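You operate a simulated robot arm through the tools that you are given. There is no shell and no other tool.

The job below is to be done with a simulated robot arm. You get a single attempt, and the scene is never put back.

TASK
Put things in order on the top of the white table. At the end: the silver nozzle from the top of the white table stands where the green tube stood; the grey jar from the top of the white table stands where the yellow pad stood; the green tube from the top of the white table stands where the blue holder stood; the yellow pad stands on top of the white box (marked "GLOVES"); the blue holder from the top of the white table is in the silver basket; whatever was shut is shut again. Leave all else as you found it, and nothing knocked over.

It is judged by the outcome, as a careful person would: the job done as asked, and still so three seconds after it is handed in. It fails if anything else is knocked over, pushed out of place, dropped, spilled or broken.

THE ROBOT
A 7-joint arm with a two-finger parallel gripper, fixed in place. Base frame: the origin is at the foot of the arm, x ahead of it, y to its left, z up; the work surface is at about z = 0.86. Lengths are in m, angles in degrees, forces in N, time in s.
With the tool pointing down near the work surface it reaches from about 0.24 to 0.68 m from the base axis. Its first joint turns from -66.0 to 66.0 degrees. Payload 2.4 kg.
Tool frame: the origin (TCP) lies between the finger pads and is the grasp point; the fingertips stand 0.03 m ahead of it; z points along the fingers, y is the line along which they close. The gripper opens to 0.094 m. The fingers are 0.028 m wide and 0.01 m thick; the gripper's body (0.05 by 0.096 m) begins 0.055 m behind the TCP.
Orientation is that of the tool frame in the base frame, as a unit quaternion [w, x, y, z]. With the fingers straight down and closing along the base's y, the tool's x points along the base's -x, its y along +y and its z along -z.

THE INTERFACE
- The arm moves only by the tool apply_moves. Its argument "series" is a list of rows, each an object (a shift or turn left out is 0, a gripper value left out holds the last) with "slide": the shift along the tool's x, y, z in m, a list of three; "dr": the turn, a rotation vector about the tool's x, y, z in degrees, a list of three; "jaw": the finger opening in m, from 0 to 0.094. In form: [{"slide": [tx, ty, tz], "dr": [rx, ry, rz], "jaw": jaw}, ...]. A call has 1 to 20 rows; each row is the pose to reach, as a shift and turn from the pose commanded when the call began, along the tool's axes at that moment. Each row takes 0.2 s and may step no farther than 0.05 m and 8.6 degrees from the row before; otherwise, or with a gripper value out of range, the whole call is refused. A pose out of reach is approached as far as the arm can. The call stops where the force on the tool passes 40 N (or 10 N more than at its start, if that is more) or the arm is blocked; 0.2 s more then pass. Each finger travels about 0.153 m/s and halts on what it meets, pressing with about 43 N; the grip force reading is that of the motor and also rises with nothing between the fingers. The clock runs only during rows and for 0.2 s after the last one: add rows that repeat a pose to give the fingers time. The reply holds the time, the measured pose of the TCP, the force on the tool along the base axes, the opening and the grip force, in the units named above and with some noise, with the torque about the TCP (base axes, N m) and any sound that the robot's microphone picked up.
- Cameras (640 x 400 px; columns grow to the right, rows downward): "scene" is fixed at [0.0435, 0.4699, 1.4647]; the picture's right is [-0.75, -0.66, 0.00], its down [-0.25, 0.29, -0.93] and it looks along [0.61, -0.70, -0.38] (base axes); focal length 325 px, centre (320, 200). "wrist" rides on the gripper at [0.076, 0.014, -0.103] in the tool frame; the picture's right is [-0.18, 0.98, 0.00], its down [-0.75, -0.14, -0.64] and it looks along [-0.63, -0.12, 0.77] (tool axes); focal length 243 px, centre (320, 200).
- snapshot(camera): a new picture of that camera. The clock stands still meanwhile.
- locate(camera, pixels): for up to 12 pixels [column, row] of the newest picture of that camera ("zoom" is the newest enlarged one), the place [x, y, z] in the base frame of the surface seen there, good to about 0.003 m. The clock stands still meanwhile.
- close_up(camera, box): a new picture of the part [left, top, right, bottom] of that camera's present view, enlarged. The clock stands still meanwhile.
- close_job(): hands the job in; it is judged then, once.

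Leave the gripper open and the arm clear of the work at the hand-in unless told otherwise.

The tools are called after "Request:" as a command line: name --argument value ..., lists and objects as JSON in quotes. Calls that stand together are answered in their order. apply_moves: Moves the arm, as the interface text tells. Its arguments: {"type":"object","properties":{"series":{"type":"array"}},"required":["series"]} The other tools are called the same way: snapshot (camera) takes a picture; locate (camera, pixels) gives the place of the surface under pixels of a picture; close_up (camera, box) takes an enlarged picture of a part of a camera's view; close_job () hands the job in.

At the start:

```text
t: 0.0
ee_pos: [0.3367, 0.0082, 1.236]
ee_rot: [0.001, 0.0, 1.0, 0.0]
wrist_force: [-0.8, -0.6, -0.6]
torque: [0.02, 0.02, 0.0]
finger_gap: 0.0941
finger_force: 0.0
```

scene: 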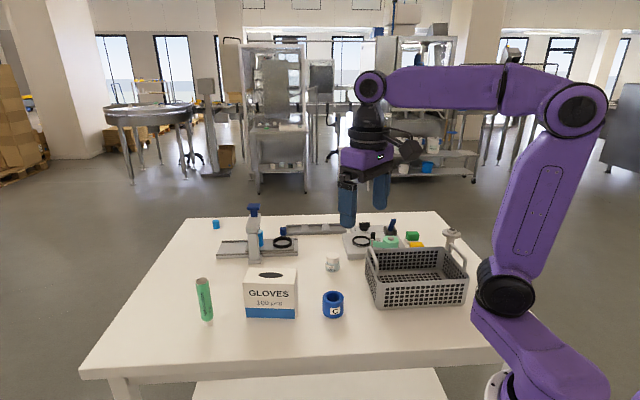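
wrist: 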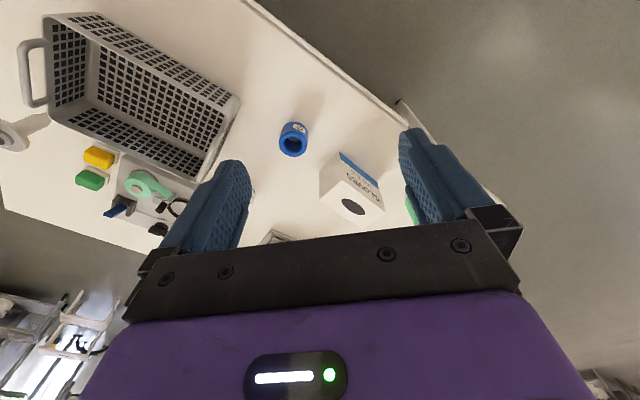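

I'll start by looking closer at the table in the scene view and from the wrist camera.

Request:
close_up --camera "scene" --box '[180, 200, 340, 330]'

Request:
close_up --camera "scene" --box '[320, 200, 480, 320]'

Request:
close_up --camera "wrist" --box '[0, 0, 260, 260]'

```text
3.08 times, centred on (260, 265) of scene
```

zoom: 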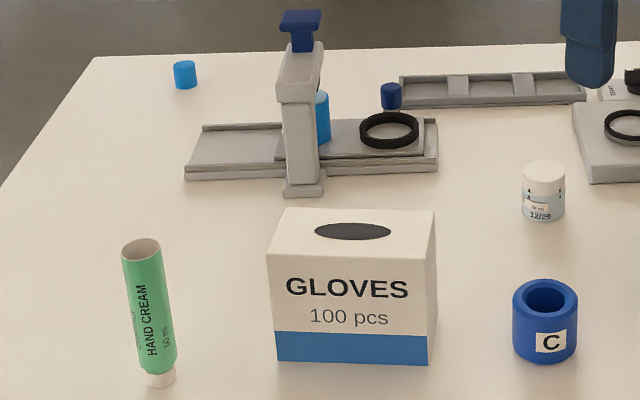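

```text
3.33 times, centred on (400, 260) of scene
```

zoom: 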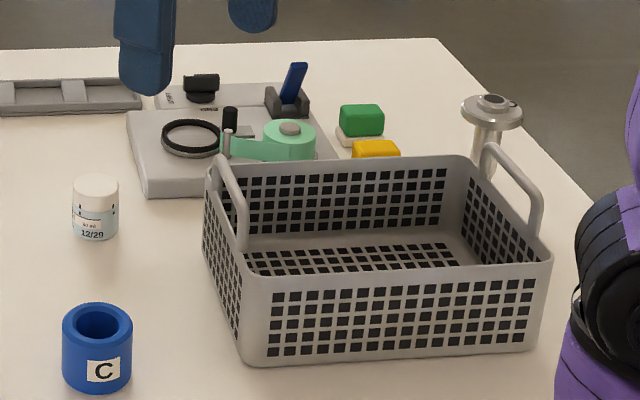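

```text
1.54 times, centred on (130, 130) of wrist
```

zoom: 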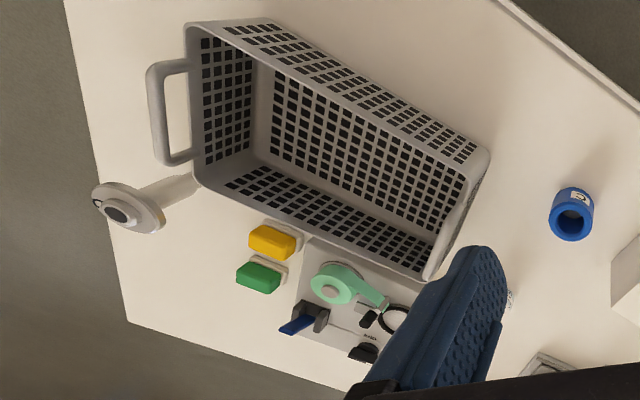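

I see the green tube at (205,298), the glove box at (271,293), the blue holder "C" at (333,304), a small jar at (332,262), the basket at (416,277), the yellow pad at about (415,244) and the nozzle flange at about (443,233). Next I'll measure their positions.

Request:
locate --camera "scene" --pixels '[[205, 300], [207, 318], [201, 280], [271, 275], [271, 305], [333, 297], [333, 312], [332, 258], [332, 266], [416, 244], [412, 236], [452, 231]]'

Request:
locate --camera "wrist" --pixels '[[99, 157], [90, 179], [7, 134], [40, 122], [293, 127], [293, 145], [354, 207], [340, 190], [130, 100], [62, 20], [238, 98], [110, 150]]'

```text
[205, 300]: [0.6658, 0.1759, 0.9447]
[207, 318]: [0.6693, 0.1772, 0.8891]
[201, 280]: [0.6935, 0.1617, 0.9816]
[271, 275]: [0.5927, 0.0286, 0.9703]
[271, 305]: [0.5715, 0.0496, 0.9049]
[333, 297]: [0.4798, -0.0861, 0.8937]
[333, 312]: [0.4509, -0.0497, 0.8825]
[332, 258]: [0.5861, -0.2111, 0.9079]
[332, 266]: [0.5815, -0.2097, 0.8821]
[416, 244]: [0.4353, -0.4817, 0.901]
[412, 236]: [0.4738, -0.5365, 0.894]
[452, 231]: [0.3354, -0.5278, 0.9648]
```

```text
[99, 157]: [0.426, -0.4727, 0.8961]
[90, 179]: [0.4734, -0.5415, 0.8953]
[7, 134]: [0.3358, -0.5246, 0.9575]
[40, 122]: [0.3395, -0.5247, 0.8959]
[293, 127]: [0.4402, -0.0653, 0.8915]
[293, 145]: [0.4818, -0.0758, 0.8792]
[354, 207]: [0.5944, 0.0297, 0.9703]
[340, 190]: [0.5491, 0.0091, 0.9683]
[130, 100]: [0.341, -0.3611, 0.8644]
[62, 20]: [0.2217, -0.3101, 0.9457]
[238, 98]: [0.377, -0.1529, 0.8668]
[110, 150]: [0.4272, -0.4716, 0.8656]
```

The positions are roughly known. Next I'll get finer geometry of the pads, basket and nozzle from an enlarged wrist view.

Request:
close_up --camera "wrist" --box '[0, 90, 160, 220]'

Request:
close_up --camera "scene" --box '[380, 215, 480, 275]'

Request:
close_up --camera "scene" --box '[310, 245, 360, 325]'

```text
3.08 times, centred on (80, 155) of wrist
```

zoom: 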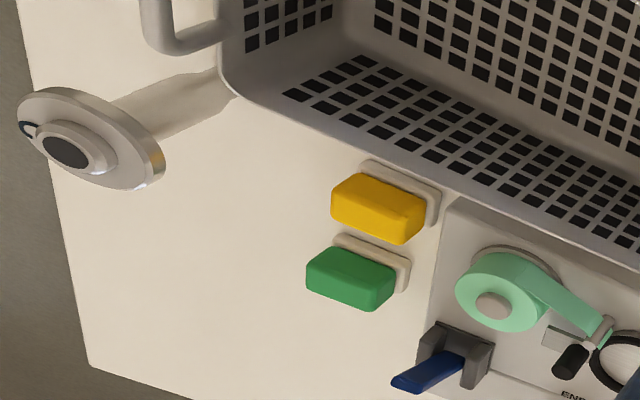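

```text
6.40 times, centred on (430, 245) of scene
```

zoom: 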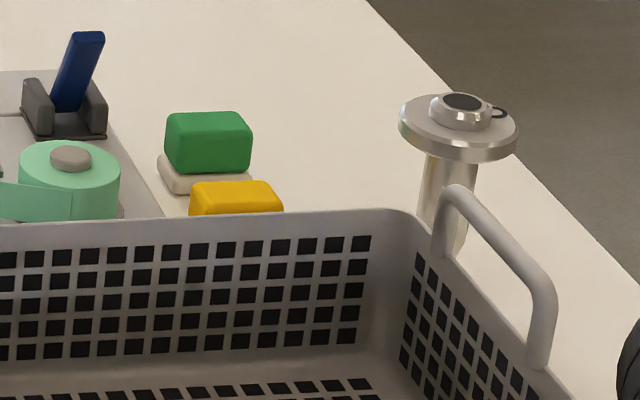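

```text
5.00 times, centred on (335, 285) of scene
```

zoom: 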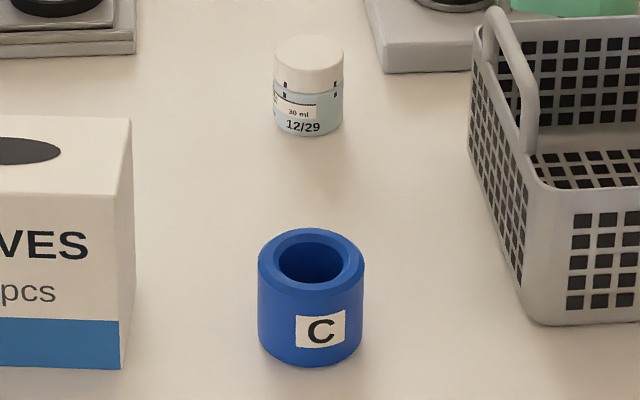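

I'll locate points on the blue holder rim, the jar, and the basket's near corner in this latest enlarged picture.

Request:
locate --camera "zoom" --pixels '[[263, 256], [359, 256], [311, 232], [311, 287], [311, 355], [311, 262], [309, 45], [278, 55], [341, 55], [309, 130], [600, 190], [480, 100]]'

```text
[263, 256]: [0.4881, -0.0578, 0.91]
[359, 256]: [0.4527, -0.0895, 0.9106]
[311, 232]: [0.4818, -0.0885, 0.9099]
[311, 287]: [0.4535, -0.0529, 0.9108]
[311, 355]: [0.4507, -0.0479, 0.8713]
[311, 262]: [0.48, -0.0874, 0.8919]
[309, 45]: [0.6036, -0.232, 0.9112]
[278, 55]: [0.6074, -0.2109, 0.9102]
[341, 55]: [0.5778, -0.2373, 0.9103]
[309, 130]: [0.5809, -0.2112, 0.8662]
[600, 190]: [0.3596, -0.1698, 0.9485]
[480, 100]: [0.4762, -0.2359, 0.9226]
```

The blue holder centre is about (0.469, -0.072) with its top at 0.910, and the jar is about (0.592, -0.224). Now the basket geometry.

Request:
close_up --camera "scene" --box '[355, 215, 475, 315]'

```text
4.00 times, centred on (415, 265) of scene
```

zoom: 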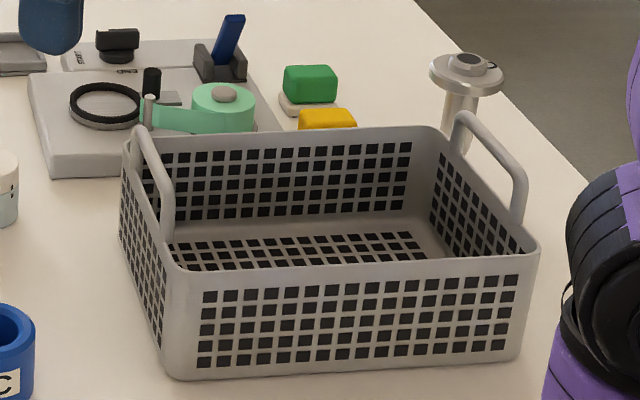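

Request:
locate --camera "zoom" --pixels '[[127, 140], [185, 271], [532, 252], [435, 131], [190, 375], [515, 357], [330, 225], [300, 250], [145, 135], [465, 118], [518, 180], [168, 195]]'

Request:
locate --camera "scene" --pixels '[[437, 232], [454, 226], [465, 240], [449, 248], [449, 245], [405, 243], [425, 243], [403, 236], [418, 232], [446, 240], [330, 228], [330, 229]]'

```text
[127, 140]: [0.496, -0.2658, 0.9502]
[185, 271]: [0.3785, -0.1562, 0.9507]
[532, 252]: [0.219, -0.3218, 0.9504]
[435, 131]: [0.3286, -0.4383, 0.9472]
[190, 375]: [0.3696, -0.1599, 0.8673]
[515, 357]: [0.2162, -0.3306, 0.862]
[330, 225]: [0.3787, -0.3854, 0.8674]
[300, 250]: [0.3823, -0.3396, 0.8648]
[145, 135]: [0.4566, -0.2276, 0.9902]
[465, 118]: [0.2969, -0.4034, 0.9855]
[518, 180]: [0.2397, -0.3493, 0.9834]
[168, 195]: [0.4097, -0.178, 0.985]
```

```text
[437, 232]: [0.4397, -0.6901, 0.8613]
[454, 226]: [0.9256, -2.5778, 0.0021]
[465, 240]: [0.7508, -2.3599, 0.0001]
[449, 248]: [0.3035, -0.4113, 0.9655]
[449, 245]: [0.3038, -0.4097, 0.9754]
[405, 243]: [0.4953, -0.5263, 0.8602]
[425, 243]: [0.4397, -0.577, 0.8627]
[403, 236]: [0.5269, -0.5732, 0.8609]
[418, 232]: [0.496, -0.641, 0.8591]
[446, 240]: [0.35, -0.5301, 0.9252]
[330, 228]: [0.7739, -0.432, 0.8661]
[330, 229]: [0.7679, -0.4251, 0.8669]
```

The basket's rim corners are about (0.496,-0.266), (0.379,-0.156), (0.219,-0.322) and (0.329,-0.438) at z 0.95, and its floor is at about 0.866. Now the green tube and the glove box up close.

Request:
close_up --camera "scene" --box '[180, 260, 260, 330]'

```text
5.71 times, centred on (220, 295) of scene
```

zoom: 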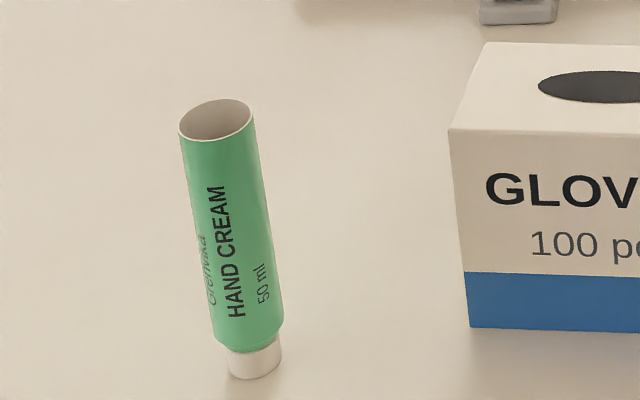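

Request:
locate --camera "zoom" --pixels '[[184, 132], [249, 115], [215, 102], [220, 138], [217, 120], [250, 330], [253, 370], [228, 355], [280, 345], [255, 365], [452, 130], [488, 44]]'

Request:
locate --camera "scene" --pixels '[[248, 285], [266, 268], [297, 269], [295, 285], [271, 274], [247, 315], [295, 315], [254, 210], [253, 225], [254, 260], [262, 240], [215, 224]]'

```text
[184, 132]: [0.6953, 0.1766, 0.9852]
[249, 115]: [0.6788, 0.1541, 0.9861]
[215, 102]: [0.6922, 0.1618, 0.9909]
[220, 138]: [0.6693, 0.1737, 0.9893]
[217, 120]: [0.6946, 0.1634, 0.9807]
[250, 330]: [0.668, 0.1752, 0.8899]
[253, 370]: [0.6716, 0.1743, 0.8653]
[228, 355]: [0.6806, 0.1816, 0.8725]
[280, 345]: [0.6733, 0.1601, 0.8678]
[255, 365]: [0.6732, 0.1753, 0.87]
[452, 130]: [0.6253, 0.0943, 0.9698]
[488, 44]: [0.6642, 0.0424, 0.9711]
```

```text
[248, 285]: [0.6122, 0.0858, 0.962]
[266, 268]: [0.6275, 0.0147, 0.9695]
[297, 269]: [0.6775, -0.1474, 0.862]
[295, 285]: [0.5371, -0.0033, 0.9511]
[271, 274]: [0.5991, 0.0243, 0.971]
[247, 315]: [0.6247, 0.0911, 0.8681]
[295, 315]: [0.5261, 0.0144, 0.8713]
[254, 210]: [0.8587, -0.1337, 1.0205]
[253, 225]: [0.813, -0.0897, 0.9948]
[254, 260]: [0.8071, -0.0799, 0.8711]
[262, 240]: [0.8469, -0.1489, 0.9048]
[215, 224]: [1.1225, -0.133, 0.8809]
```

The tube axis is at about (0.682,0.167) with its top at 0.988. The glove box top is at 0.970, centred near (0.60,0.024). I'll swing the arm high, about 50° to the right, for a better wrist view of the nozzle, pads and jar.

Request:
apply_moves --series '[{"slide": [0.017, -0.038, 0], "dr": [0, 0, 7.14]}, {"slide": [0.034, -0.077, 0], "dr": [0, 0, 14.28]}, {"slide": [0.051, -0.115, 0], "dr": [0, 0, 21.42]}, {"slide": [0.068, -0.153, 0], "dr": [0, 0, 28.57]}, {"slide": [0.084, -0.191, 0], "dr": [0, 0, 35.7]}, {"slide": [0.101, -0.23, 0], "dr": [0, 0, 42.85]}, {"slide": [0.118, -0.268, 0], "dr": [0, 0, 50]}, {"slide": [0.118, -0.268, 0], "dr": [0, 0, 50]}]'

Request:
snapshot --camera "wrist"

Request:
snapshot --camera "scene"

```text
t: 1.8
ee_pos: [0.2173, -0.2621, 1.2353]
ee_rot: [0.0, 0.424, 0.906, 0.0]
wrist_force: [0.0, 0.6, -0.3]
torque: [0.01, 0.0, 0.02]
finger_gap: 0.0938
finger_force: 0.1
```

```text
taken
```

wrist: 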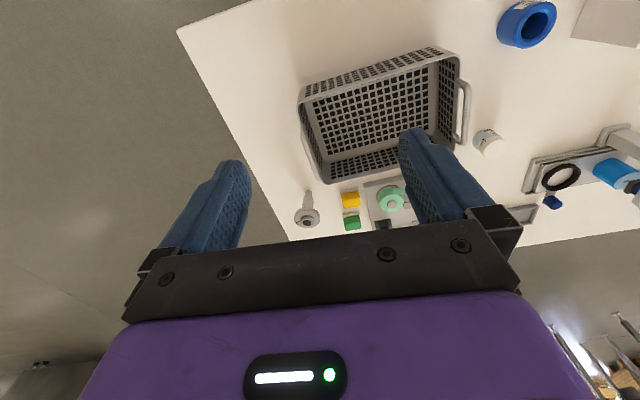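

```text
taken
```

scene: 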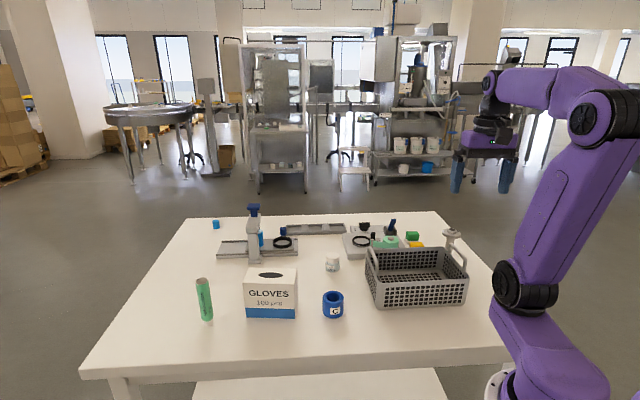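

The wrist camera now sees the nozzle at (307,215), the yellow pad at (350,199) and the green pad at (351,222). I'll zoom in there.

Request:
close_up --camera "wrist" --box '[285, 165, 415, 240]'

```text
4.92 times, centred on (350, 202) of wrist
```

zoom: 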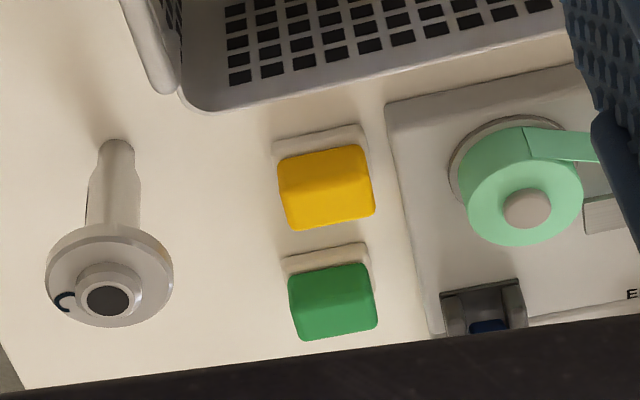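

Request:
locate --camera "zoom" --pixels '[[117, 148], [113, 180], [111, 215], [55, 255], [168, 285], [105, 230], [108, 300], [115, 325], [280, 162], [362, 147], [373, 210], [292, 226]]'

Request:
locate --camera "zoom" --pixels '[[275, 150], [361, 130], [284, 262], [366, 247], [330, 170], [335, 205], [320, 140], [380, 300], [300, 338], [440, 320], [390, 110], [415, 220]]'

```text
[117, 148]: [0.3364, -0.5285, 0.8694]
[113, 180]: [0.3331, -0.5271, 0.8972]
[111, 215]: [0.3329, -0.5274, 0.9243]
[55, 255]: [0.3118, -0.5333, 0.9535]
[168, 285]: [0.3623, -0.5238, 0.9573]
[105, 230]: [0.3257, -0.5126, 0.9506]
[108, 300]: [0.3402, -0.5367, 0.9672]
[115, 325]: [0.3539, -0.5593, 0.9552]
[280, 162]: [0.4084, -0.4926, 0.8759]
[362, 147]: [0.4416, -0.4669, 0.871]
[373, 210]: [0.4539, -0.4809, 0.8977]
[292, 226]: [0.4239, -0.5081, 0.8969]
```

```text
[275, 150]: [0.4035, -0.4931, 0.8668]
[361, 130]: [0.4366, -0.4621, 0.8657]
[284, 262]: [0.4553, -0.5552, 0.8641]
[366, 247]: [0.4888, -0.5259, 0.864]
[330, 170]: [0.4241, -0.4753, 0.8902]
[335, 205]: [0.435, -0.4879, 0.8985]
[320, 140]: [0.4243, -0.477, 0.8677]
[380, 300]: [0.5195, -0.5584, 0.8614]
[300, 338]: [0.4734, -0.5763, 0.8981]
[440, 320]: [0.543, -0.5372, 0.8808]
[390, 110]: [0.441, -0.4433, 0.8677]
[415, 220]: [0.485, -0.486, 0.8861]
```

The nozzle axis is at about (0.338,-0.534) with its flange at z≈0.955. The yellow pad is about (0.431,-0.488) with its top at 0.899, and it has room on its near and far sides. The blue holder goes first: I'll move above it with the gripper open and then check with the camera.

Request:
apply_moves --series '[{"slide": [-0.0019, 0.0394, 0.0], "dr": [0, 0, -5.19]}, {"slide": [-0.0038, 0.0788, 0.0], "dr": [0, 0, -10.38]}, {"slide": [-0.0057, 0.1182, 0.02], "dr": [0, 0, -15.56]}, {"slide": [-0.0076, 0.1577, 0.04], "dr": [0, 0, -20.75]}, {"slide": [-0.0095, 0.1971, 0.06], "dr": [0, 0, -25.94]}, {"slide": [-0.0114, 0.2365, 0.08], "dr": [0, 0, -31.13]}, {"slide": [-0.0133, 0.2759, 0.1], "dr": [0, 0, -36.3]}, {"slide": [-0.0152, 0.3153, 0.12], "dr": [0, 0, -41.5]}, {"slide": [-0.0152, 0.3153, 0.165], "dr": [0, 0, -41.5]}, {"slide": [-0.0152, 0.3153, 0.205], "dr": [0, 0, -41.5]}, {"slide": [-0.0152, 0.3153, 0.205], "dr": [0, 0, -41.5]}]'

Request:
snapshot --camera "wrist"

Request:
snapshot --camera "scene"

```text
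t: 4.2
ee_pos: [0.4693, -0.0705, 1.0309]
ee_rot: [0.0, 0.074, 0.997, 0.0]
wrist_force: [0.3, 0.5, 0.7]
torque: [-0.01, 0.02, 0.0]
finger_gap: 0.094
finger_force: 0.0
```

```text
taken
```

wrist: 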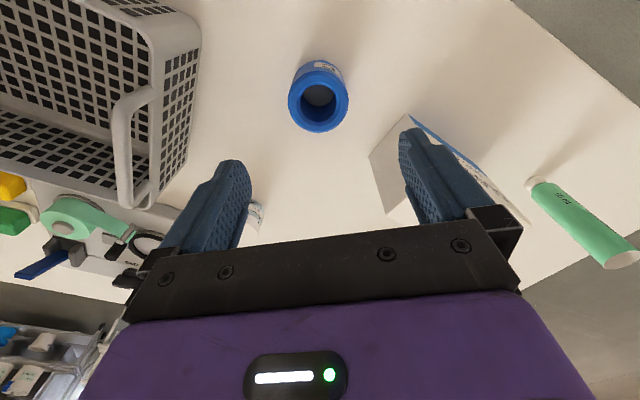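

```text
taken
```

scene: 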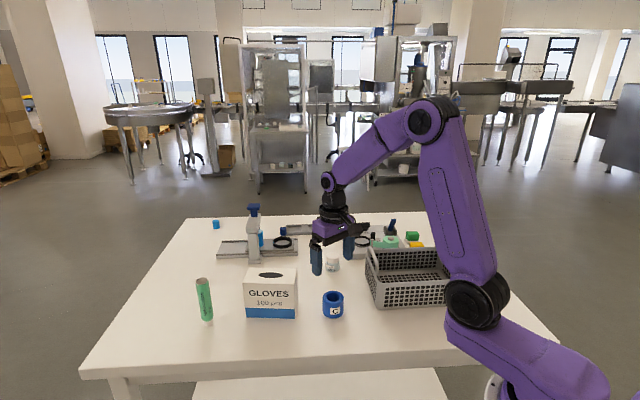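

I'll check the holder's rim from this wrist view, where the holder centre is about (318,95).

Request:
locate --camera "wrist" --pixels '[[289, 100], [348, 100], [318, 131], [318, 75], [318, 62], [300, 80], [385, 190], [372, 155], [250, 215], [257, 205]]'

```text
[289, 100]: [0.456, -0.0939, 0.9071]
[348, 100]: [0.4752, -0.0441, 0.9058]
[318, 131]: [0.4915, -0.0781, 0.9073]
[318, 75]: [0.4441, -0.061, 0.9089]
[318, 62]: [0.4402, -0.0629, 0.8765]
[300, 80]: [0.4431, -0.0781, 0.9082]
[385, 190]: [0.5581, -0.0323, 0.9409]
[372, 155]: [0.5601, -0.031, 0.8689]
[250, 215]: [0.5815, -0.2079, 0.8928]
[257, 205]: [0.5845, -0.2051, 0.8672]
```

The holder's centre reads (0.467,-0.070), which matches the TCP. I'll descend to z≈0.898 and close on it.

Request:
apply_moves --series '[{"slide": [0.001, 0, 0.045], "jaw": 0.094}, {"slide": [0.001, 0, 0.09], "jaw": 0.094}, {"slide": [0.001, 0, 0.125], "jaw": 0.094}, {"slide": [0.001, 0, 0.133], "jaw": 0.094}, {"slide": [0.001, 0, 0.133], "jaw": 0.094}]'

Request:
close_up --camera "scene" --box '[270, 210, 400, 330]'

```text
t: 5.4
ee_pos: [0.4676, -0.0692, 0.8976]
ee_rot: [0.0, 0.074, 0.997, 0.0]
wrist_force: [0.7, 0.0, 0.4]
torque: [-0.01, -0.04, 0.0]
finger_gap: 0.0939
finger_force: 0.0
```

```text
3.33 times, centred on (335, 270) of scene
```

zoom: 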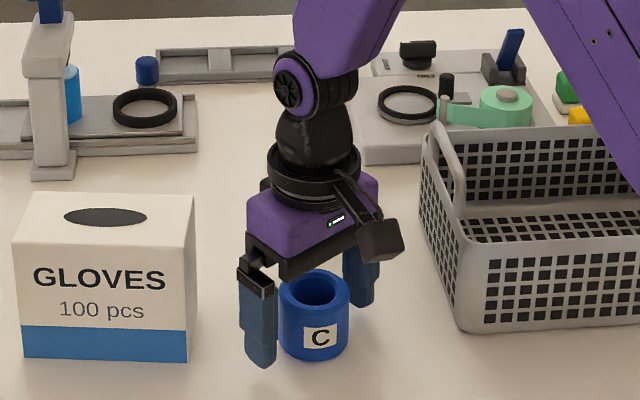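

The fingers straddle the holder cleanly. I'll close the gripper now.

Request:
apply_moves --series '[{"jaw": 0.06}, {"jaw": 0.035}, {"jaw": 0.035}, {"jaw": 0.035}]'

```text
t: 6.4
ee_pos: [0.4678, -0.0687, 0.8988]
ee_rot: [-0.001, 0.074, 0.997, 0.0]
wrist_force: [0.7, -1.2, 1.0]
torque: [-0.05, 0.02, 0.02]
finger_gap: 0.0521
finger_force: 42.8
```

It's gripped at 0.052 m. I'll lift it straight up, carry it over the basket centre and turn to line up with the basket's long axis.

Request:
apply_moves --series '[{"slide": [0, 0, -0.04]}, {"slide": [0, 0, -0.085]}, {"slide": [0, 0, -0.13]}, {"slide": [0, 0, -0.175]}, {"slide": [0, 0, -0.2]}, {"slide": [0.011, -0.0344, -0.2], "dr": [0, 0, 4.43]}, {"slide": [0.022, -0.0689, -0.2], "dr": [0, 0, 8.86]}, {"slide": [0.0331, -0.1033, -0.2], "dr": [0, 0, 13.3]}, {"slide": [0.0441, -0.1378, -0.2], "dr": [0, 0, 17.7]}, {"slide": [0.0551, -0.1722, -0.2], "dr": [0, 0, 22.1]}, {"slide": [0.0662, -0.2067, -0.2], "dr": [0, 0, 26.6]}, {"slide": [0.0772, -0.2411, -0.2], "dr": [0, 0, 31]}, {"slide": [0.0772, -0.2411, -0.2], "dr": [0, 0, 31]}, {"slide": [0.0772, -0.2411, -0.155], "dr": [0, 0, 31]}, {"slide": [0.0772, -0.2411, -0.13], "dr": [0, 0, 31]}, {"slide": [0.0772, -0.2411, -0.13], "dr": [0, 0, 31]}]'

Request:
snapshot --camera "wrist"

Request:
close_up --camera "scene" --box '[320, 190, 490, 320]'

```text
t: 9.8
ee_pos: [0.3567, -0.2962, 1.0271]
ee_rot: [0.0, 0.338, 0.941, 0.0]
wrist_force: [0.2, -0.1, -0.4]
torque: [0.0, -0.01, 0.01]
finger_gap: 0.0521
finger_force: 43.6
```

```text
taken
```

wrist: 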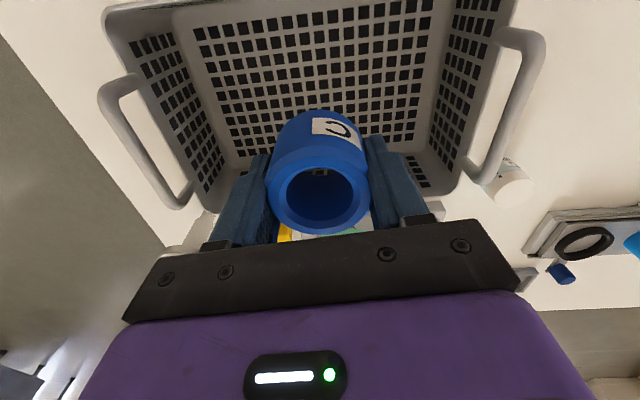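

```text
3.08 times, centred on (405, 255) of scene
```

zoom: 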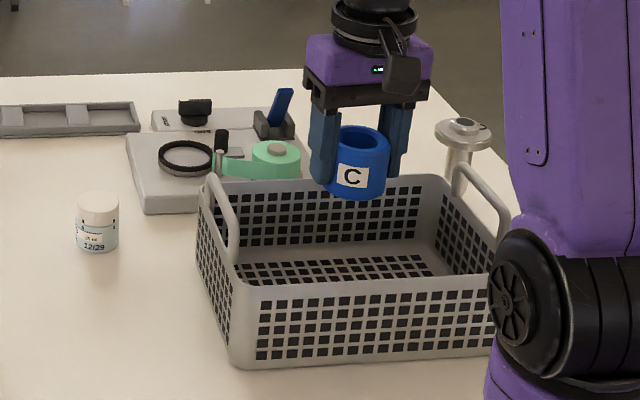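

It's centred over the basket. I'll lower it in, slowing near the floor.

Request:
apply_moves --series '[{"slide": [0, 0, 0.04]}, {"slide": [0, 0, 0.08]}, {"slide": [0, 0, 0.105]}, {"slide": [0, 0, 0.115]}, {"slide": [0, 0, 0.119]}, {"slide": [0, 0, 0.119]}]'

```text
t: 11.2
ee_pos: [0.3556, -0.2972, 0.9092]
ee_rot: [0.0, 0.338, 0.941, 0.001]
wrist_force: [0.1, 0.6, -0.1]
torque: [0.01, -0.01, 0.04]
finger_gap: 0.052
finger_force: 42.8
```

Request:
apply_moves --series '[{"slide": [0, 0, 0.002]}, {"slide": [0, 0, 0.004]}, {"slide": [0, 0, 0.004]}]'

```text
t: 12.0
ee_pos: [0.3554, -0.2973, 0.9057]
ee_rot: [0.0, 0.338, 0.941, 0.0]
wrist_force: [0.1, -0.1, -0.6]
torque: [-0.03, 0.03, -0.01]
finger_gap: 0.052
finger_force: 42.7
```

There's no contact yet, so I'll keep going down in 1 mm steps.

Request:
apply_moves --series '[{"slide": [0, 0, 0.001]}, {"slide": [0, 0, 0.002]}, {"slide": [0, 0, 0.002]}]'

```text
t: 12.8
ee_pos: [0.3568, -0.2964, 0.904]
ee_rot: [0.0, 0.338, 0.941, 0.0]
wrist_force: [-0.4, -0.3, -2.1]
torque: [-0.02, -0.01, -0.03]
finger_gap: 0.052
finger_force: 42.8
```

Request:
apply_moves --series '[{"slide": [0, 0, 0.001]}, {"slide": [0, 0, 0.001]}]'

```text
t: 13.4
ee_pos: [0.3549, -0.296, 0.901]
ee_rot: [0.0, 0.337, 0.941, 0.0]
wrist_force: [-0.6, -0.6, -0.9]
torque: [-0.03, 0.0, 0.04]
finger_gap: 0.0519
finger_force: 43.3
```

Request:
apply_moves --series '[{"slide": [0, 0, 0.001]}, {"slide": [0, 0, 0.001]}]'

Request:
close_up --camera "scene" --box '[350, 200, 480, 320]'

```text
t: 14.0
ee_pos: [0.3553, -0.2967, 0.9024]
ee_rot: [0.001, 0.338, 0.941, 0.0]
wrist_force: [-3.7, 3.8, 24.8]
torque: [0.32, 0.46, 0.0]
finger_gap: 0.0521
finger_force: 42.3
```

```text
3.33 times, centred on (415, 260) of scene
```

zoom: 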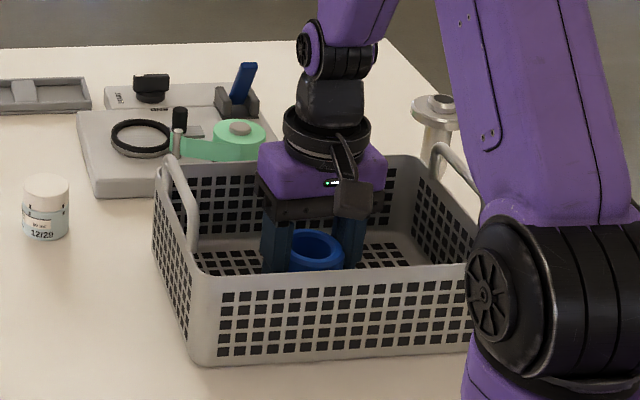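

Contact reads +24.8 N upward, so the holder is on the basket floor. I'll ease up 1 mm, open to 0.08 and rise straight out.

Request:
apply_moves --series '[{"slide": [0, 0, -0.001]}, {"slide": [0, 0, -0.001], "jaw": 0.06}, {"slide": [0, 0, -0.001], "jaw": 0.082}, {"slide": [0, 0, -0.001], "jaw": 0.082}, {"slide": [0, 0, -0.03], "jaw": 0.082}, {"slide": [0, 0, -0.07], "jaw": 0.082}, {"slide": [0, 0, -0.12], "jaw": 0.082}, {"slide": [0, 0, -0.17], "jaw": 0.094}, {"slide": [0, 0, -0.2], "jaw": 0.094}, {"slide": [0, 0, -0.2], "jaw": 0.094}]'

Request:
close_up --camera "scene" --box '[320, 190, 490, 320]'

Request:
snapshot --camera "wrist"

```text
t: 16.2
ee_pos: [0.3564, -0.2973, 1.1019]
ee_rot: [0.001, 0.338, 0.941, 0.0]
wrist_force: [0.0, -0.6, 0.4]
torque: [-0.02, 0.03, -0.02]
finger_gap: 0.0936
finger_force: 0.1
```

```text
3.08 times, centred on (405, 255) of scene
```

zoom: 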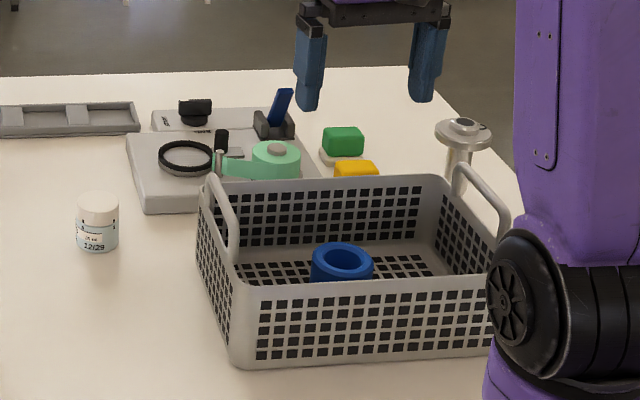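

```text
taken
```

wrist: 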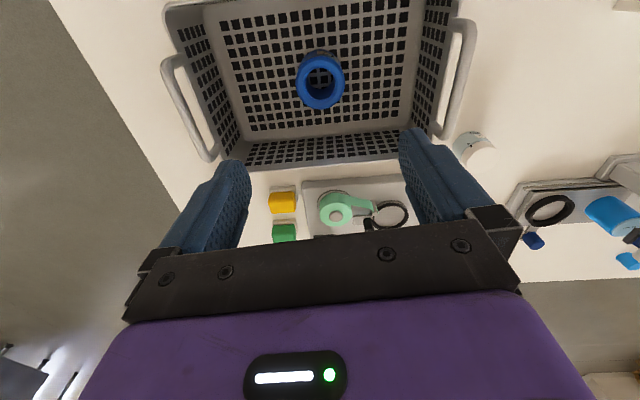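

The holder stands upright in the basket. Next is the green tube: I'll swing over towards it at a safe height and take a closer look with the wrist camera.

Request:
apply_moves --series '[{"slide": [0.0195, 0.0363, -0.01], "dr": [0, 0, -5.33]}, {"slide": [0.0389, 0.0726, -0.02], "dr": [0, 0, -10.66]}, {"slide": [0.0584, 0.109, -0.03], "dr": [0, 0, -15.99]}, {"slide": [0.0778, 0.1453, -0.04], "dr": [0, 0, -21.3]}, {"slide": [0.0973, 0.1816, -0.05], "dr": [0, 0, -26.65]}, {"slide": [0.1167, 0.2179, -0.05], "dr": [0, 0, -31.98]}, {"slide": [0.1362, 0.2542, -0.05], "dr": [0, 0, -37.3]}, {"slide": [0.1556, 0.2906, -0.05], "dr": [0, 0, -42.6]}, {"slide": [0.1751, 0.3269, -0.05], "dr": [0, 0, -47.97]}, {"slide": [0.1945, 0.3632, -0.05], "dr": [0, 0, -53.3]}, {"slide": [0.1945, 0.3632, -0.05], "dr": [0, 0, -53.3]}]'

Request:
snapshot --camera "wrist"

```text
t: 18.6
ee_pos: [0.4387, 0.1081, 1.1515]
ee_rot: [0.0, -0.12, 0.993, 0.0]
wrist_force: [0.8, -0.7, -0.4]
torque: [-0.05, 0.03, 0.0]
finger_gap: 0.0943
finger_force: 0.0
```

```text
taken
```

wrist: 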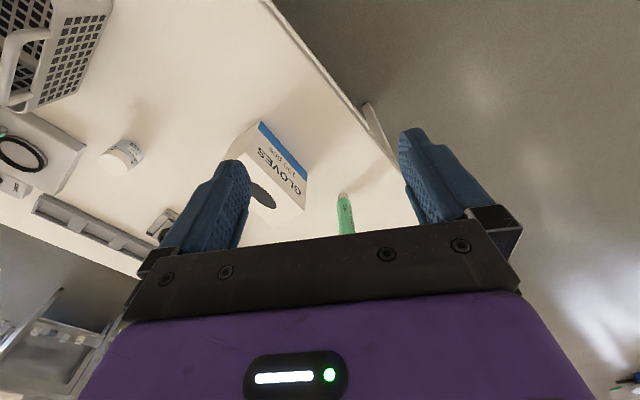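

The tube is at about (345,213) with its cap at (343,196). I'll zoom and measure.

Request:
close_up --camera "wrist" --box '[300, 175, 400, 245]'

```text
5.71 times, centred on (350, 210) of wrist
```

zoom: 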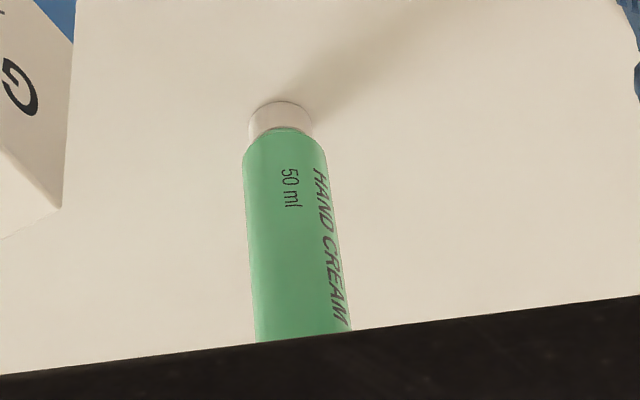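

Request:
locate --camera "zoom" --pixels '[[279, 112], [255, 118], [308, 114], [285, 160], [250, 200], [325, 190], [290, 240], [300, 320], [262, 320], [342, 310], [283, 104]]'

```text
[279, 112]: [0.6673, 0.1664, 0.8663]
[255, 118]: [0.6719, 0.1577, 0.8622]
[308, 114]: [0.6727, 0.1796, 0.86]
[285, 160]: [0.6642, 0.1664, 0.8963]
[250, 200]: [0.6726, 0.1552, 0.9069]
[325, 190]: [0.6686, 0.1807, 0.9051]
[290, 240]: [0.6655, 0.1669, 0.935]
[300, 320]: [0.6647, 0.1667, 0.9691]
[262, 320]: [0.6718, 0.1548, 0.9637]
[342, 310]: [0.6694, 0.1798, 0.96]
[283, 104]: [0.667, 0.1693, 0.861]
```

The tube axis comes out at about (0.680, 0.169), 0.70 m from the base, which is slightly past the straight-down reach. I'll tilt the tool 15° outward about its closing axis and see whether I can reach above the tube at z≈1.10.

Request:
apply_moves --series '[{"slide": [-0.0415, 0.0003, 0.0], "dr": [0, -2.5, 0], "jaw": 0.08}, {"slide": [-0.083, 0.0005, 0.0], "dr": [0, -5, 0]}, {"slide": [-0.1244, 0.0008, 0.01], "dr": [0, -7.5, 0]}, {"slide": [-0.1659, 0.0011, 0.02], "dr": [0, -10, 0]}, {"slide": [-0.2073, 0.0013, 0.035], "dr": [0, -12.5, 0]}, {"slide": [-0.2488, 0.0016, 0.05], "dr": [0, -15, 0]}, {"slide": [-0.2488, 0.0016, 0.05], "dr": [0, -15, 0]}]'

Request:
snapshot --camera "wrist"

Request:
snapshot --camera "scene"

```text
t: 20.2
ee_pos: [0.6786, 0.1678, 1.1011]
ee_rot: [0.13, -0.119, 0.984, 0.015]
wrist_force: [0.3, -0.4, -0.8]
torque: [-0.01, -0.01, 0.02]
finger_gap: 0.0801
finger_force: 0.0
```

```text
taken
```

wrist: 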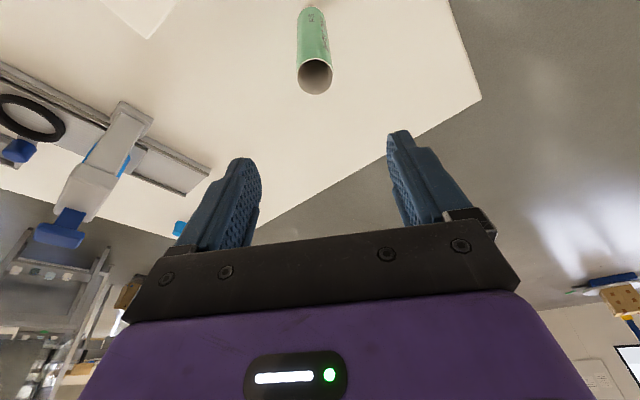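

```text
taken
```

scene: 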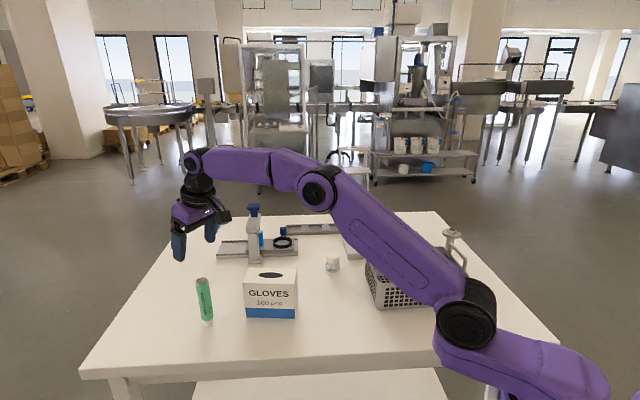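

I reach it fine with the 15° tilt. I'll measure the tube top rim from this view, at about (315,78).

Request:
locate --camera "wrist" --pixels '[[298, 78], [332, 78], [315, 94], [315, 60], [315, 77], [310, 30], [302, 40], [330, 45]]'

```text
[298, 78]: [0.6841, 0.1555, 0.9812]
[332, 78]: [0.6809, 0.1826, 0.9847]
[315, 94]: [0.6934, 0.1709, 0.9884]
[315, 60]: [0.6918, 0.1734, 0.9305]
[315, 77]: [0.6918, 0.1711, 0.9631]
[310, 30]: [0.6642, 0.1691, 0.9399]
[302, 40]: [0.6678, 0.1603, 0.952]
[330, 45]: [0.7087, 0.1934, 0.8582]
```

The rim centre agrees at about (0.680,0.169). I'll descend vertically, keeping the tilt, to z≈0.945 so the fingers straddle the tube.

Request:
apply_moves --series '[{"slide": [0.0088, 0.0006, 0.039]}, {"slide": [0.0191, 0.0006, 0.0777]}, {"slide": [0.0295, 0.0006, 0.1163]}, {"slide": [0.036, 0.0006, 0.1405]}, {"slide": [0.0388, 0.0006, 0.1511]}, {"slide": [0.0388, 0.0006, 0.1511]}]'

Request:
close_up --camera "scene" --box '[150, 200, 310, 330]'

Request:
snapshot --camera "wrist"

```text
t: 21.6
ee_pos: [0.6798, 0.1682, 0.9436]
ee_rot: [0.129, -0.119, 0.984, 0.016]
wrist_force: [-0.3, -0.9, -0.2]
torque: [0.01, 0.02, 0.0]
finger_gap: 0.0801
finger_force: 0.1
```

```text
3.08 times, centred on (230, 265) of scene
```

zoom: 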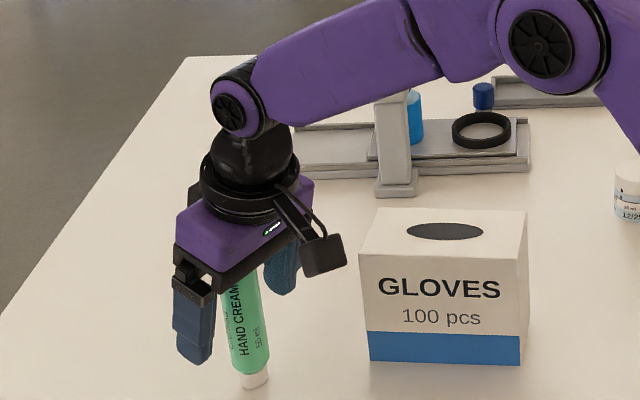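

```text
taken
```

wrist: 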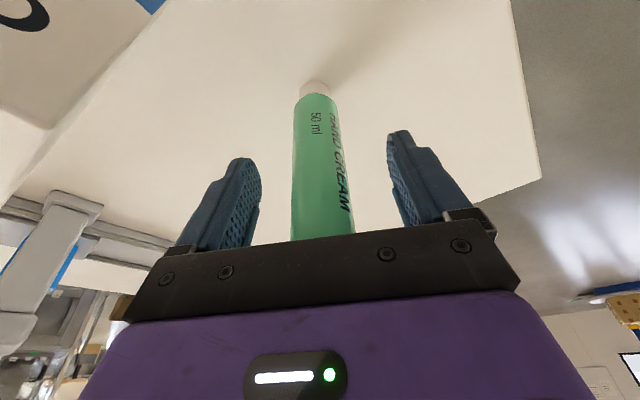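

The tube is centred between the fingers. I'll close gradually.

Request:
apply_moves --series '[{"jaw": 0.06}, {"jaw": 0.045}, {"jaw": 0.035}, {"jaw": 0.025}, {"jaw": 0.02}, {"jaw": 0.02}]'

Request:
snapshot --camera "wrist"

```text
t: 23.0
ee_pos: [0.6792, 0.169, 0.9446]
ee_rot: [0.13, -0.12, 0.984, 0.016]
wrist_force: [-0.3, 0.1, 0.3]
torque: [0.04, -0.02, -0.01]
finger_gap: 0.0296
finger_force: 43.0
```

```text
taken
```

wrist: 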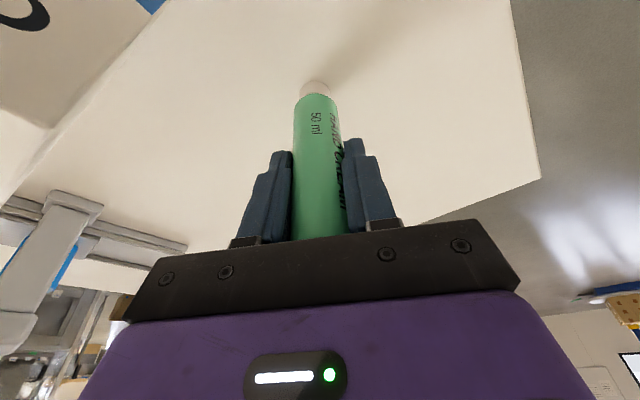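

It's gripped at 0.030 m. I'll lift it straight up to z≈1.13, which clears the glove box, and carry it to above the blue holder's old spot at (0.468,-0.070), keeping the tube upright.

Request:
apply_moves --series '[{"slide": [-0.0052, 0, -0.0193]}, {"slide": [-0.0155, 0, -0.058]}, {"slide": [-0.0259, 0, -0.0966]}, {"slide": [-0.0376, 0, -0.1401]}, {"slide": [-0.0479, 0, -0.1787]}, {"slide": [-0.0163, -0.0227, -0.1872], "dr": [0.72, 0, 2.69]}, {"slide": [0.0154, -0.0454, -0.1957], "dr": [1.44, 0, 5.39]}, {"slide": [0.0471, -0.0681, -0.2042], "dr": [2.16, 0, 8.08]}, {"slide": [0.0787, -0.0908, -0.2127], "dr": [2.89, 0, 10.77]}, {"slide": [0.1104, -0.1136, -0.2212], "dr": [3.61, 0, 13.46]}, {"slide": [0.142, -0.1363, -0.2296], "dr": [4.33, 0, 16.16]}, {"slide": [0.1737, -0.159, -0.2381], "dr": [5.05, 0, 18.85]}, {"slide": [0.2053, -0.1817, -0.2466], "dr": [5.77, 0, 21.54]}, {"slide": [0.2053, -0.1817, -0.2466], "dr": [5.77, 0, 21.54]}]'

Request:
snapshot --camera "scene"

Request:
snapshot --camera "wrist"

```text
t: 26.0
ee_pos: [0.4668, -0.0705, 1.1282]
ee_rot: [0.13, 0.074, 0.989, -0.011]
wrist_force: [-0.4, -0.8, -0.4]
torque: [0.02, -0.03, -0.02]
finger_gap: 0.0297
finger_force: 42.8
```

```text
taken
```

scene: 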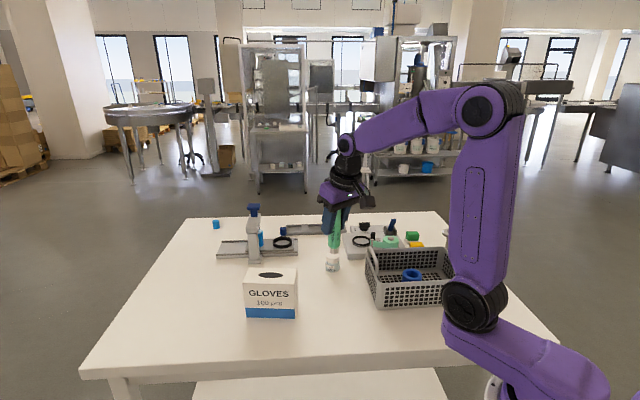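

```text
taken
```

wrist: 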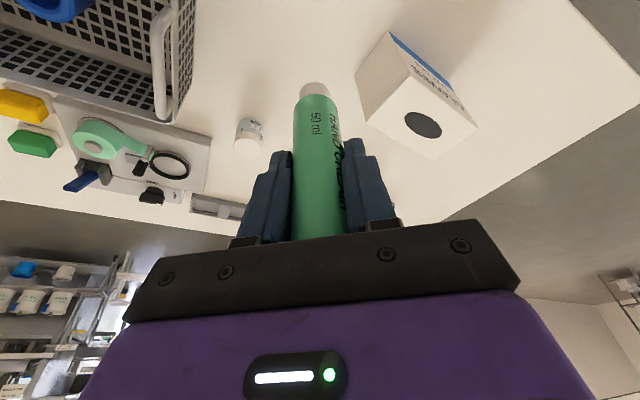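

The tube is upright over the free spot. I'll lower it to about 8 mm above the table.

Request:
apply_moves --series '[{"slide": [0.0117, 0, 0.0435]}, {"slide": [0.0233, 0, 0.0869]}, {"slide": [0.035, 0, 0.1304]}, {"slide": [0.0427, 0, 0.1594]}, {"slide": [0.0456, 0, 0.17]}, {"slide": [0.0456, 0, 0.17]}]'

Request:
close_up --camera "scene" --box '[270, 210, 400, 330]'

```text
t: 27.4
ee_pos: [0.468, -0.0715, 0.9534]
ee_rot: [0.13, 0.073, 0.989, -0.01]
wrist_force: [-1.8, 0.5, -0.4]
torque: [0.0, 0.02, -0.02]
finger_gap: 0.0299
finger_force: 43.2
```

```text
3.33 times, centred on (335, 270) of scene
```

zoom: 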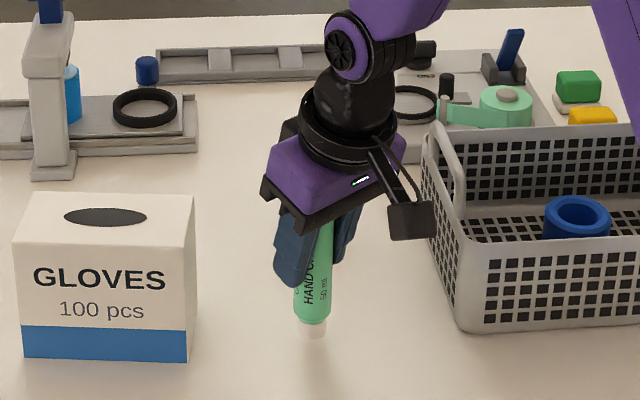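

Nearly down. I'll use small steps until I feel contact.

Request:
apply_moves --series '[{"slide": [0.001, 0, 0.0039]}, {"slide": [0.0016, 0, 0.0058]}, {"slide": [0.0018, 0, 0.0068]}, {"slide": [0.0018, 0, 0.0068]}]'

```text
t: 28.4
ee_pos: [0.47, -0.0693, 0.9465]
ee_rot: [0.13, 0.073, 0.989, -0.01]
wrist_force: [-0.4, -0.9, 0.3]
torque: [0.03, 0.01, 0.01]
finger_gap: 0.0298
finger_force: 43.0
```

Request:
apply_moves --series '[{"slide": [0.0003, 0, 0.001]}, {"slide": [0.0003, 0, 0.001]}]'

```text
t: 29.0
ee_pos: [0.4685, -0.0697, 0.9459]
ee_rot: [0.131, 0.074, 0.989, -0.01]
wrist_force: [0.2, -0.2, -0.4]
torque: [0.01, -0.01, 0.02]
finger_gap: 0.0297
finger_force: 42.6
```

Request:
apply_moves --series '[{"slide": [0.0003, 0, 0.001]}, {"slide": [0.0003, 0, 0.001]}]'

```text
t: 29.6
ee_pos: [0.4683, -0.0696, 0.9445]
ee_rot: [0.13, 0.074, 0.989, -0.01]
wrist_force: [0.3, -1.0, 0.5]
torque: [0.0, 0.03, 0.02]
finger_gap: 0.0293
finger_force: 43.1
```

Request:
apply_moves --series '[{"slide": [0.00015, 0, 0.0005]}, {"slide": [0.00015, 0, 0.0005]}]'

```text
t: 30.2
ee_pos: [0.4682, -0.0697, 0.9453]
ee_rot: [0.13, 0.074, 0.989, -0.01]
wrist_force: [0.3, -0.5, 3.2]
torque: [-0.05, 0.02, 0.04]
finger_gap: 0.0297
finger_force: 43.0
```

Request:
apply_moves --series '[{"slide": [0.0001, 0, 0.0004]}, {"slide": [0.0001, 0, 0.0004]}]'

Request:
close_up --camera "scene" --box '[290, 250, 370, 320]'

Request:
snapshot --camera "wrist"

```text
t: 30.8
ee_pos: [0.4681, -0.0687, 0.9456]
ee_rot: [0.132, 0.073, 0.988, -0.01]
wrist_force: [-1.1, -0.4, 9.8]
torque: [0.0, 0.09, -0.02]
finger_gap: 0.0295
finger_force: 43.0
```

```text
5.71 times, centred on (330, 285) of scene
```

zoom: 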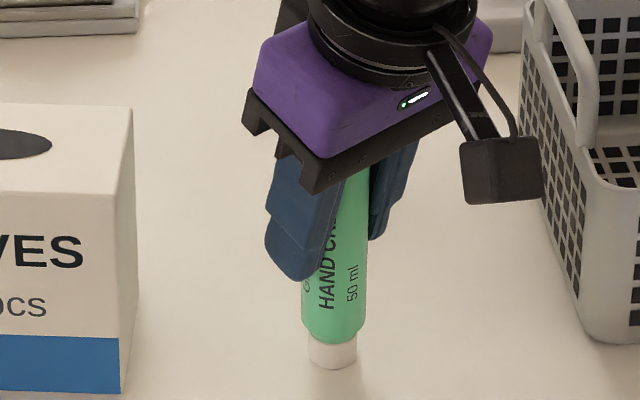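

```text
taken
```

wrist: 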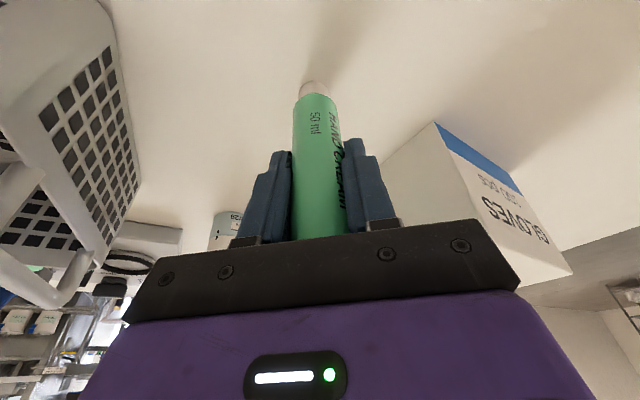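

Contact is 9.8 N, so the tube stands on the table. I'll ease off slightly and open gradually without other motion.

Request:
apply_moves --series '[{"slide": [-0.0001, 0, -0.0004]}, {"slide": [-0.0001, 0, -0.0004], "jaw": 0.032}, {"slide": [-0.0001, 0, -0.0004], "jaw": 0.036}, {"slide": [-0.0001, 0, -0.0004], "jaw": 0.05}, {"slide": [-0.0001, 0, -0.0004], "jaw": 0.07}, {"slide": [-0.0001, 0, -0.0004], "jaw": 0.08}, {"slide": [-0.0001, 0, -0.0004], "jaw": 0.08}]'

Request:
close_up --camera "scene" --box '[290, 250, 370, 320]'

Request:
snapshot --camera "wrist"

```text
t: 32.4
ee_pos: [0.4677, -0.0705, 0.9449]
ee_rot: [0.13, 0.073, 0.989, -0.011]
wrist_force: [0.1, -0.2, -0.8]
torque: [0.01, -0.01, 0.02]
finger_gap: 0.0798
finger_force: 0.1
```

```text
5.71 times, centred on (330, 285) of scene
```

zoom: 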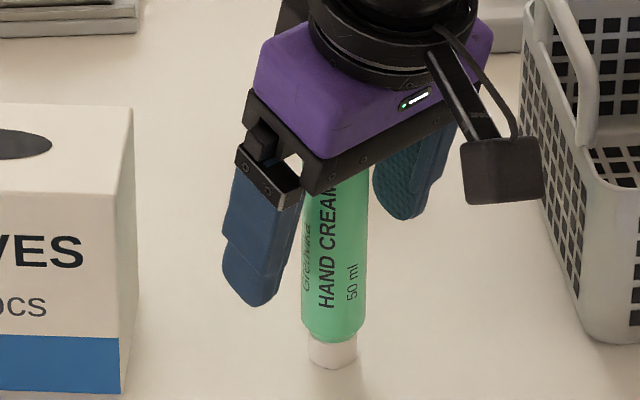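

```text
taken
```

wrist: 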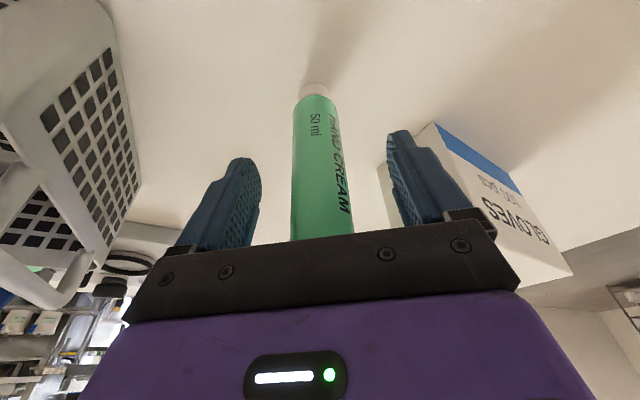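

The tube stands free. I'll rise straight up and then swing to above the nozzle, keeping the 15° tilt because the tube's old spot will need it for placing.

Request:
apply_moves --series '[{"slide": [-0.0078, 0, -0.029]}, {"slide": [-0.0194, 0, -0.0725]}, {"slide": [-0.0311, 0, -0.1159]}, {"slide": [-0.0427, 0, -0.1594]}, {"slide": [-0.0518, 0, -0.1932]}, {"slide": [-0.0468, -0.0434, -0.1946], "dr": [1.15, 0, 4.29]}, {"slide": [-0.0417, -0.0869, -0.1959], "dr": [2.3, 0, 8.59]}, {"slide": [-0.0367, -0.1303, -0.1973], "dr": [3.46, 0, 12.88]}, {"slide": [-0.0316, -0.1738, -0.1986], "dr": [4.61, 0, 17.18]}, {"slide": [-0.0266, -0.2172, -0.2], "dr": [5.76, 0, 21.47]}, {"slide": [-0.0215, -0.2606, -0.2013], "dr": [6.91, 0, 25.77]}, {"slide": [-0.0165, -0.3041, -0.2027], "dr": [8.06, 0, 30.06]}, {"slide": [-0.0114, -0.3475, -0.204], "dr": [9.22, 0, 34.36]}, {"slide": [-0.0064, -0.391, -0.2054], "dr": [10.37, 0, 38.65]}, {"slide": [-0.0013, -0.4344, -0.2067], "dr": [11.52, 0, 42.95]}, {"slide": [0.0037, -0.4778, -0.2081], "dr": [12.67, 0, 47.24]}, {"slide": [0.0037, -0.4778, -0.2081], "dr": [12.67, 0, 47.24]}]'

Request:
snapshot --camera "wrist"

Request:
snapshot --camera "scene"

```text
t: 36.0
ee_pos: [0.3411, -0.5343, 1.1444]
ee_rot: [0.114, 0.476, 0.87, -0.063]
wrist_force: [0.4, -0.2, -0.8]
torque: [0.02, 0.02, 0.0]
finger_gap: 0.0801
finger_force: 0.0
```

```text
taken
```

wrist: 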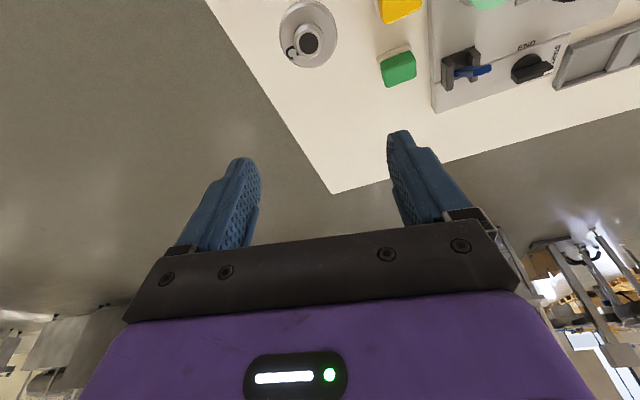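

```text
taken
```

scene: 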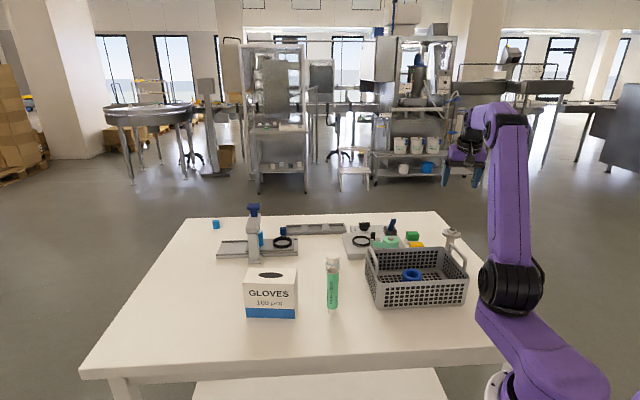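

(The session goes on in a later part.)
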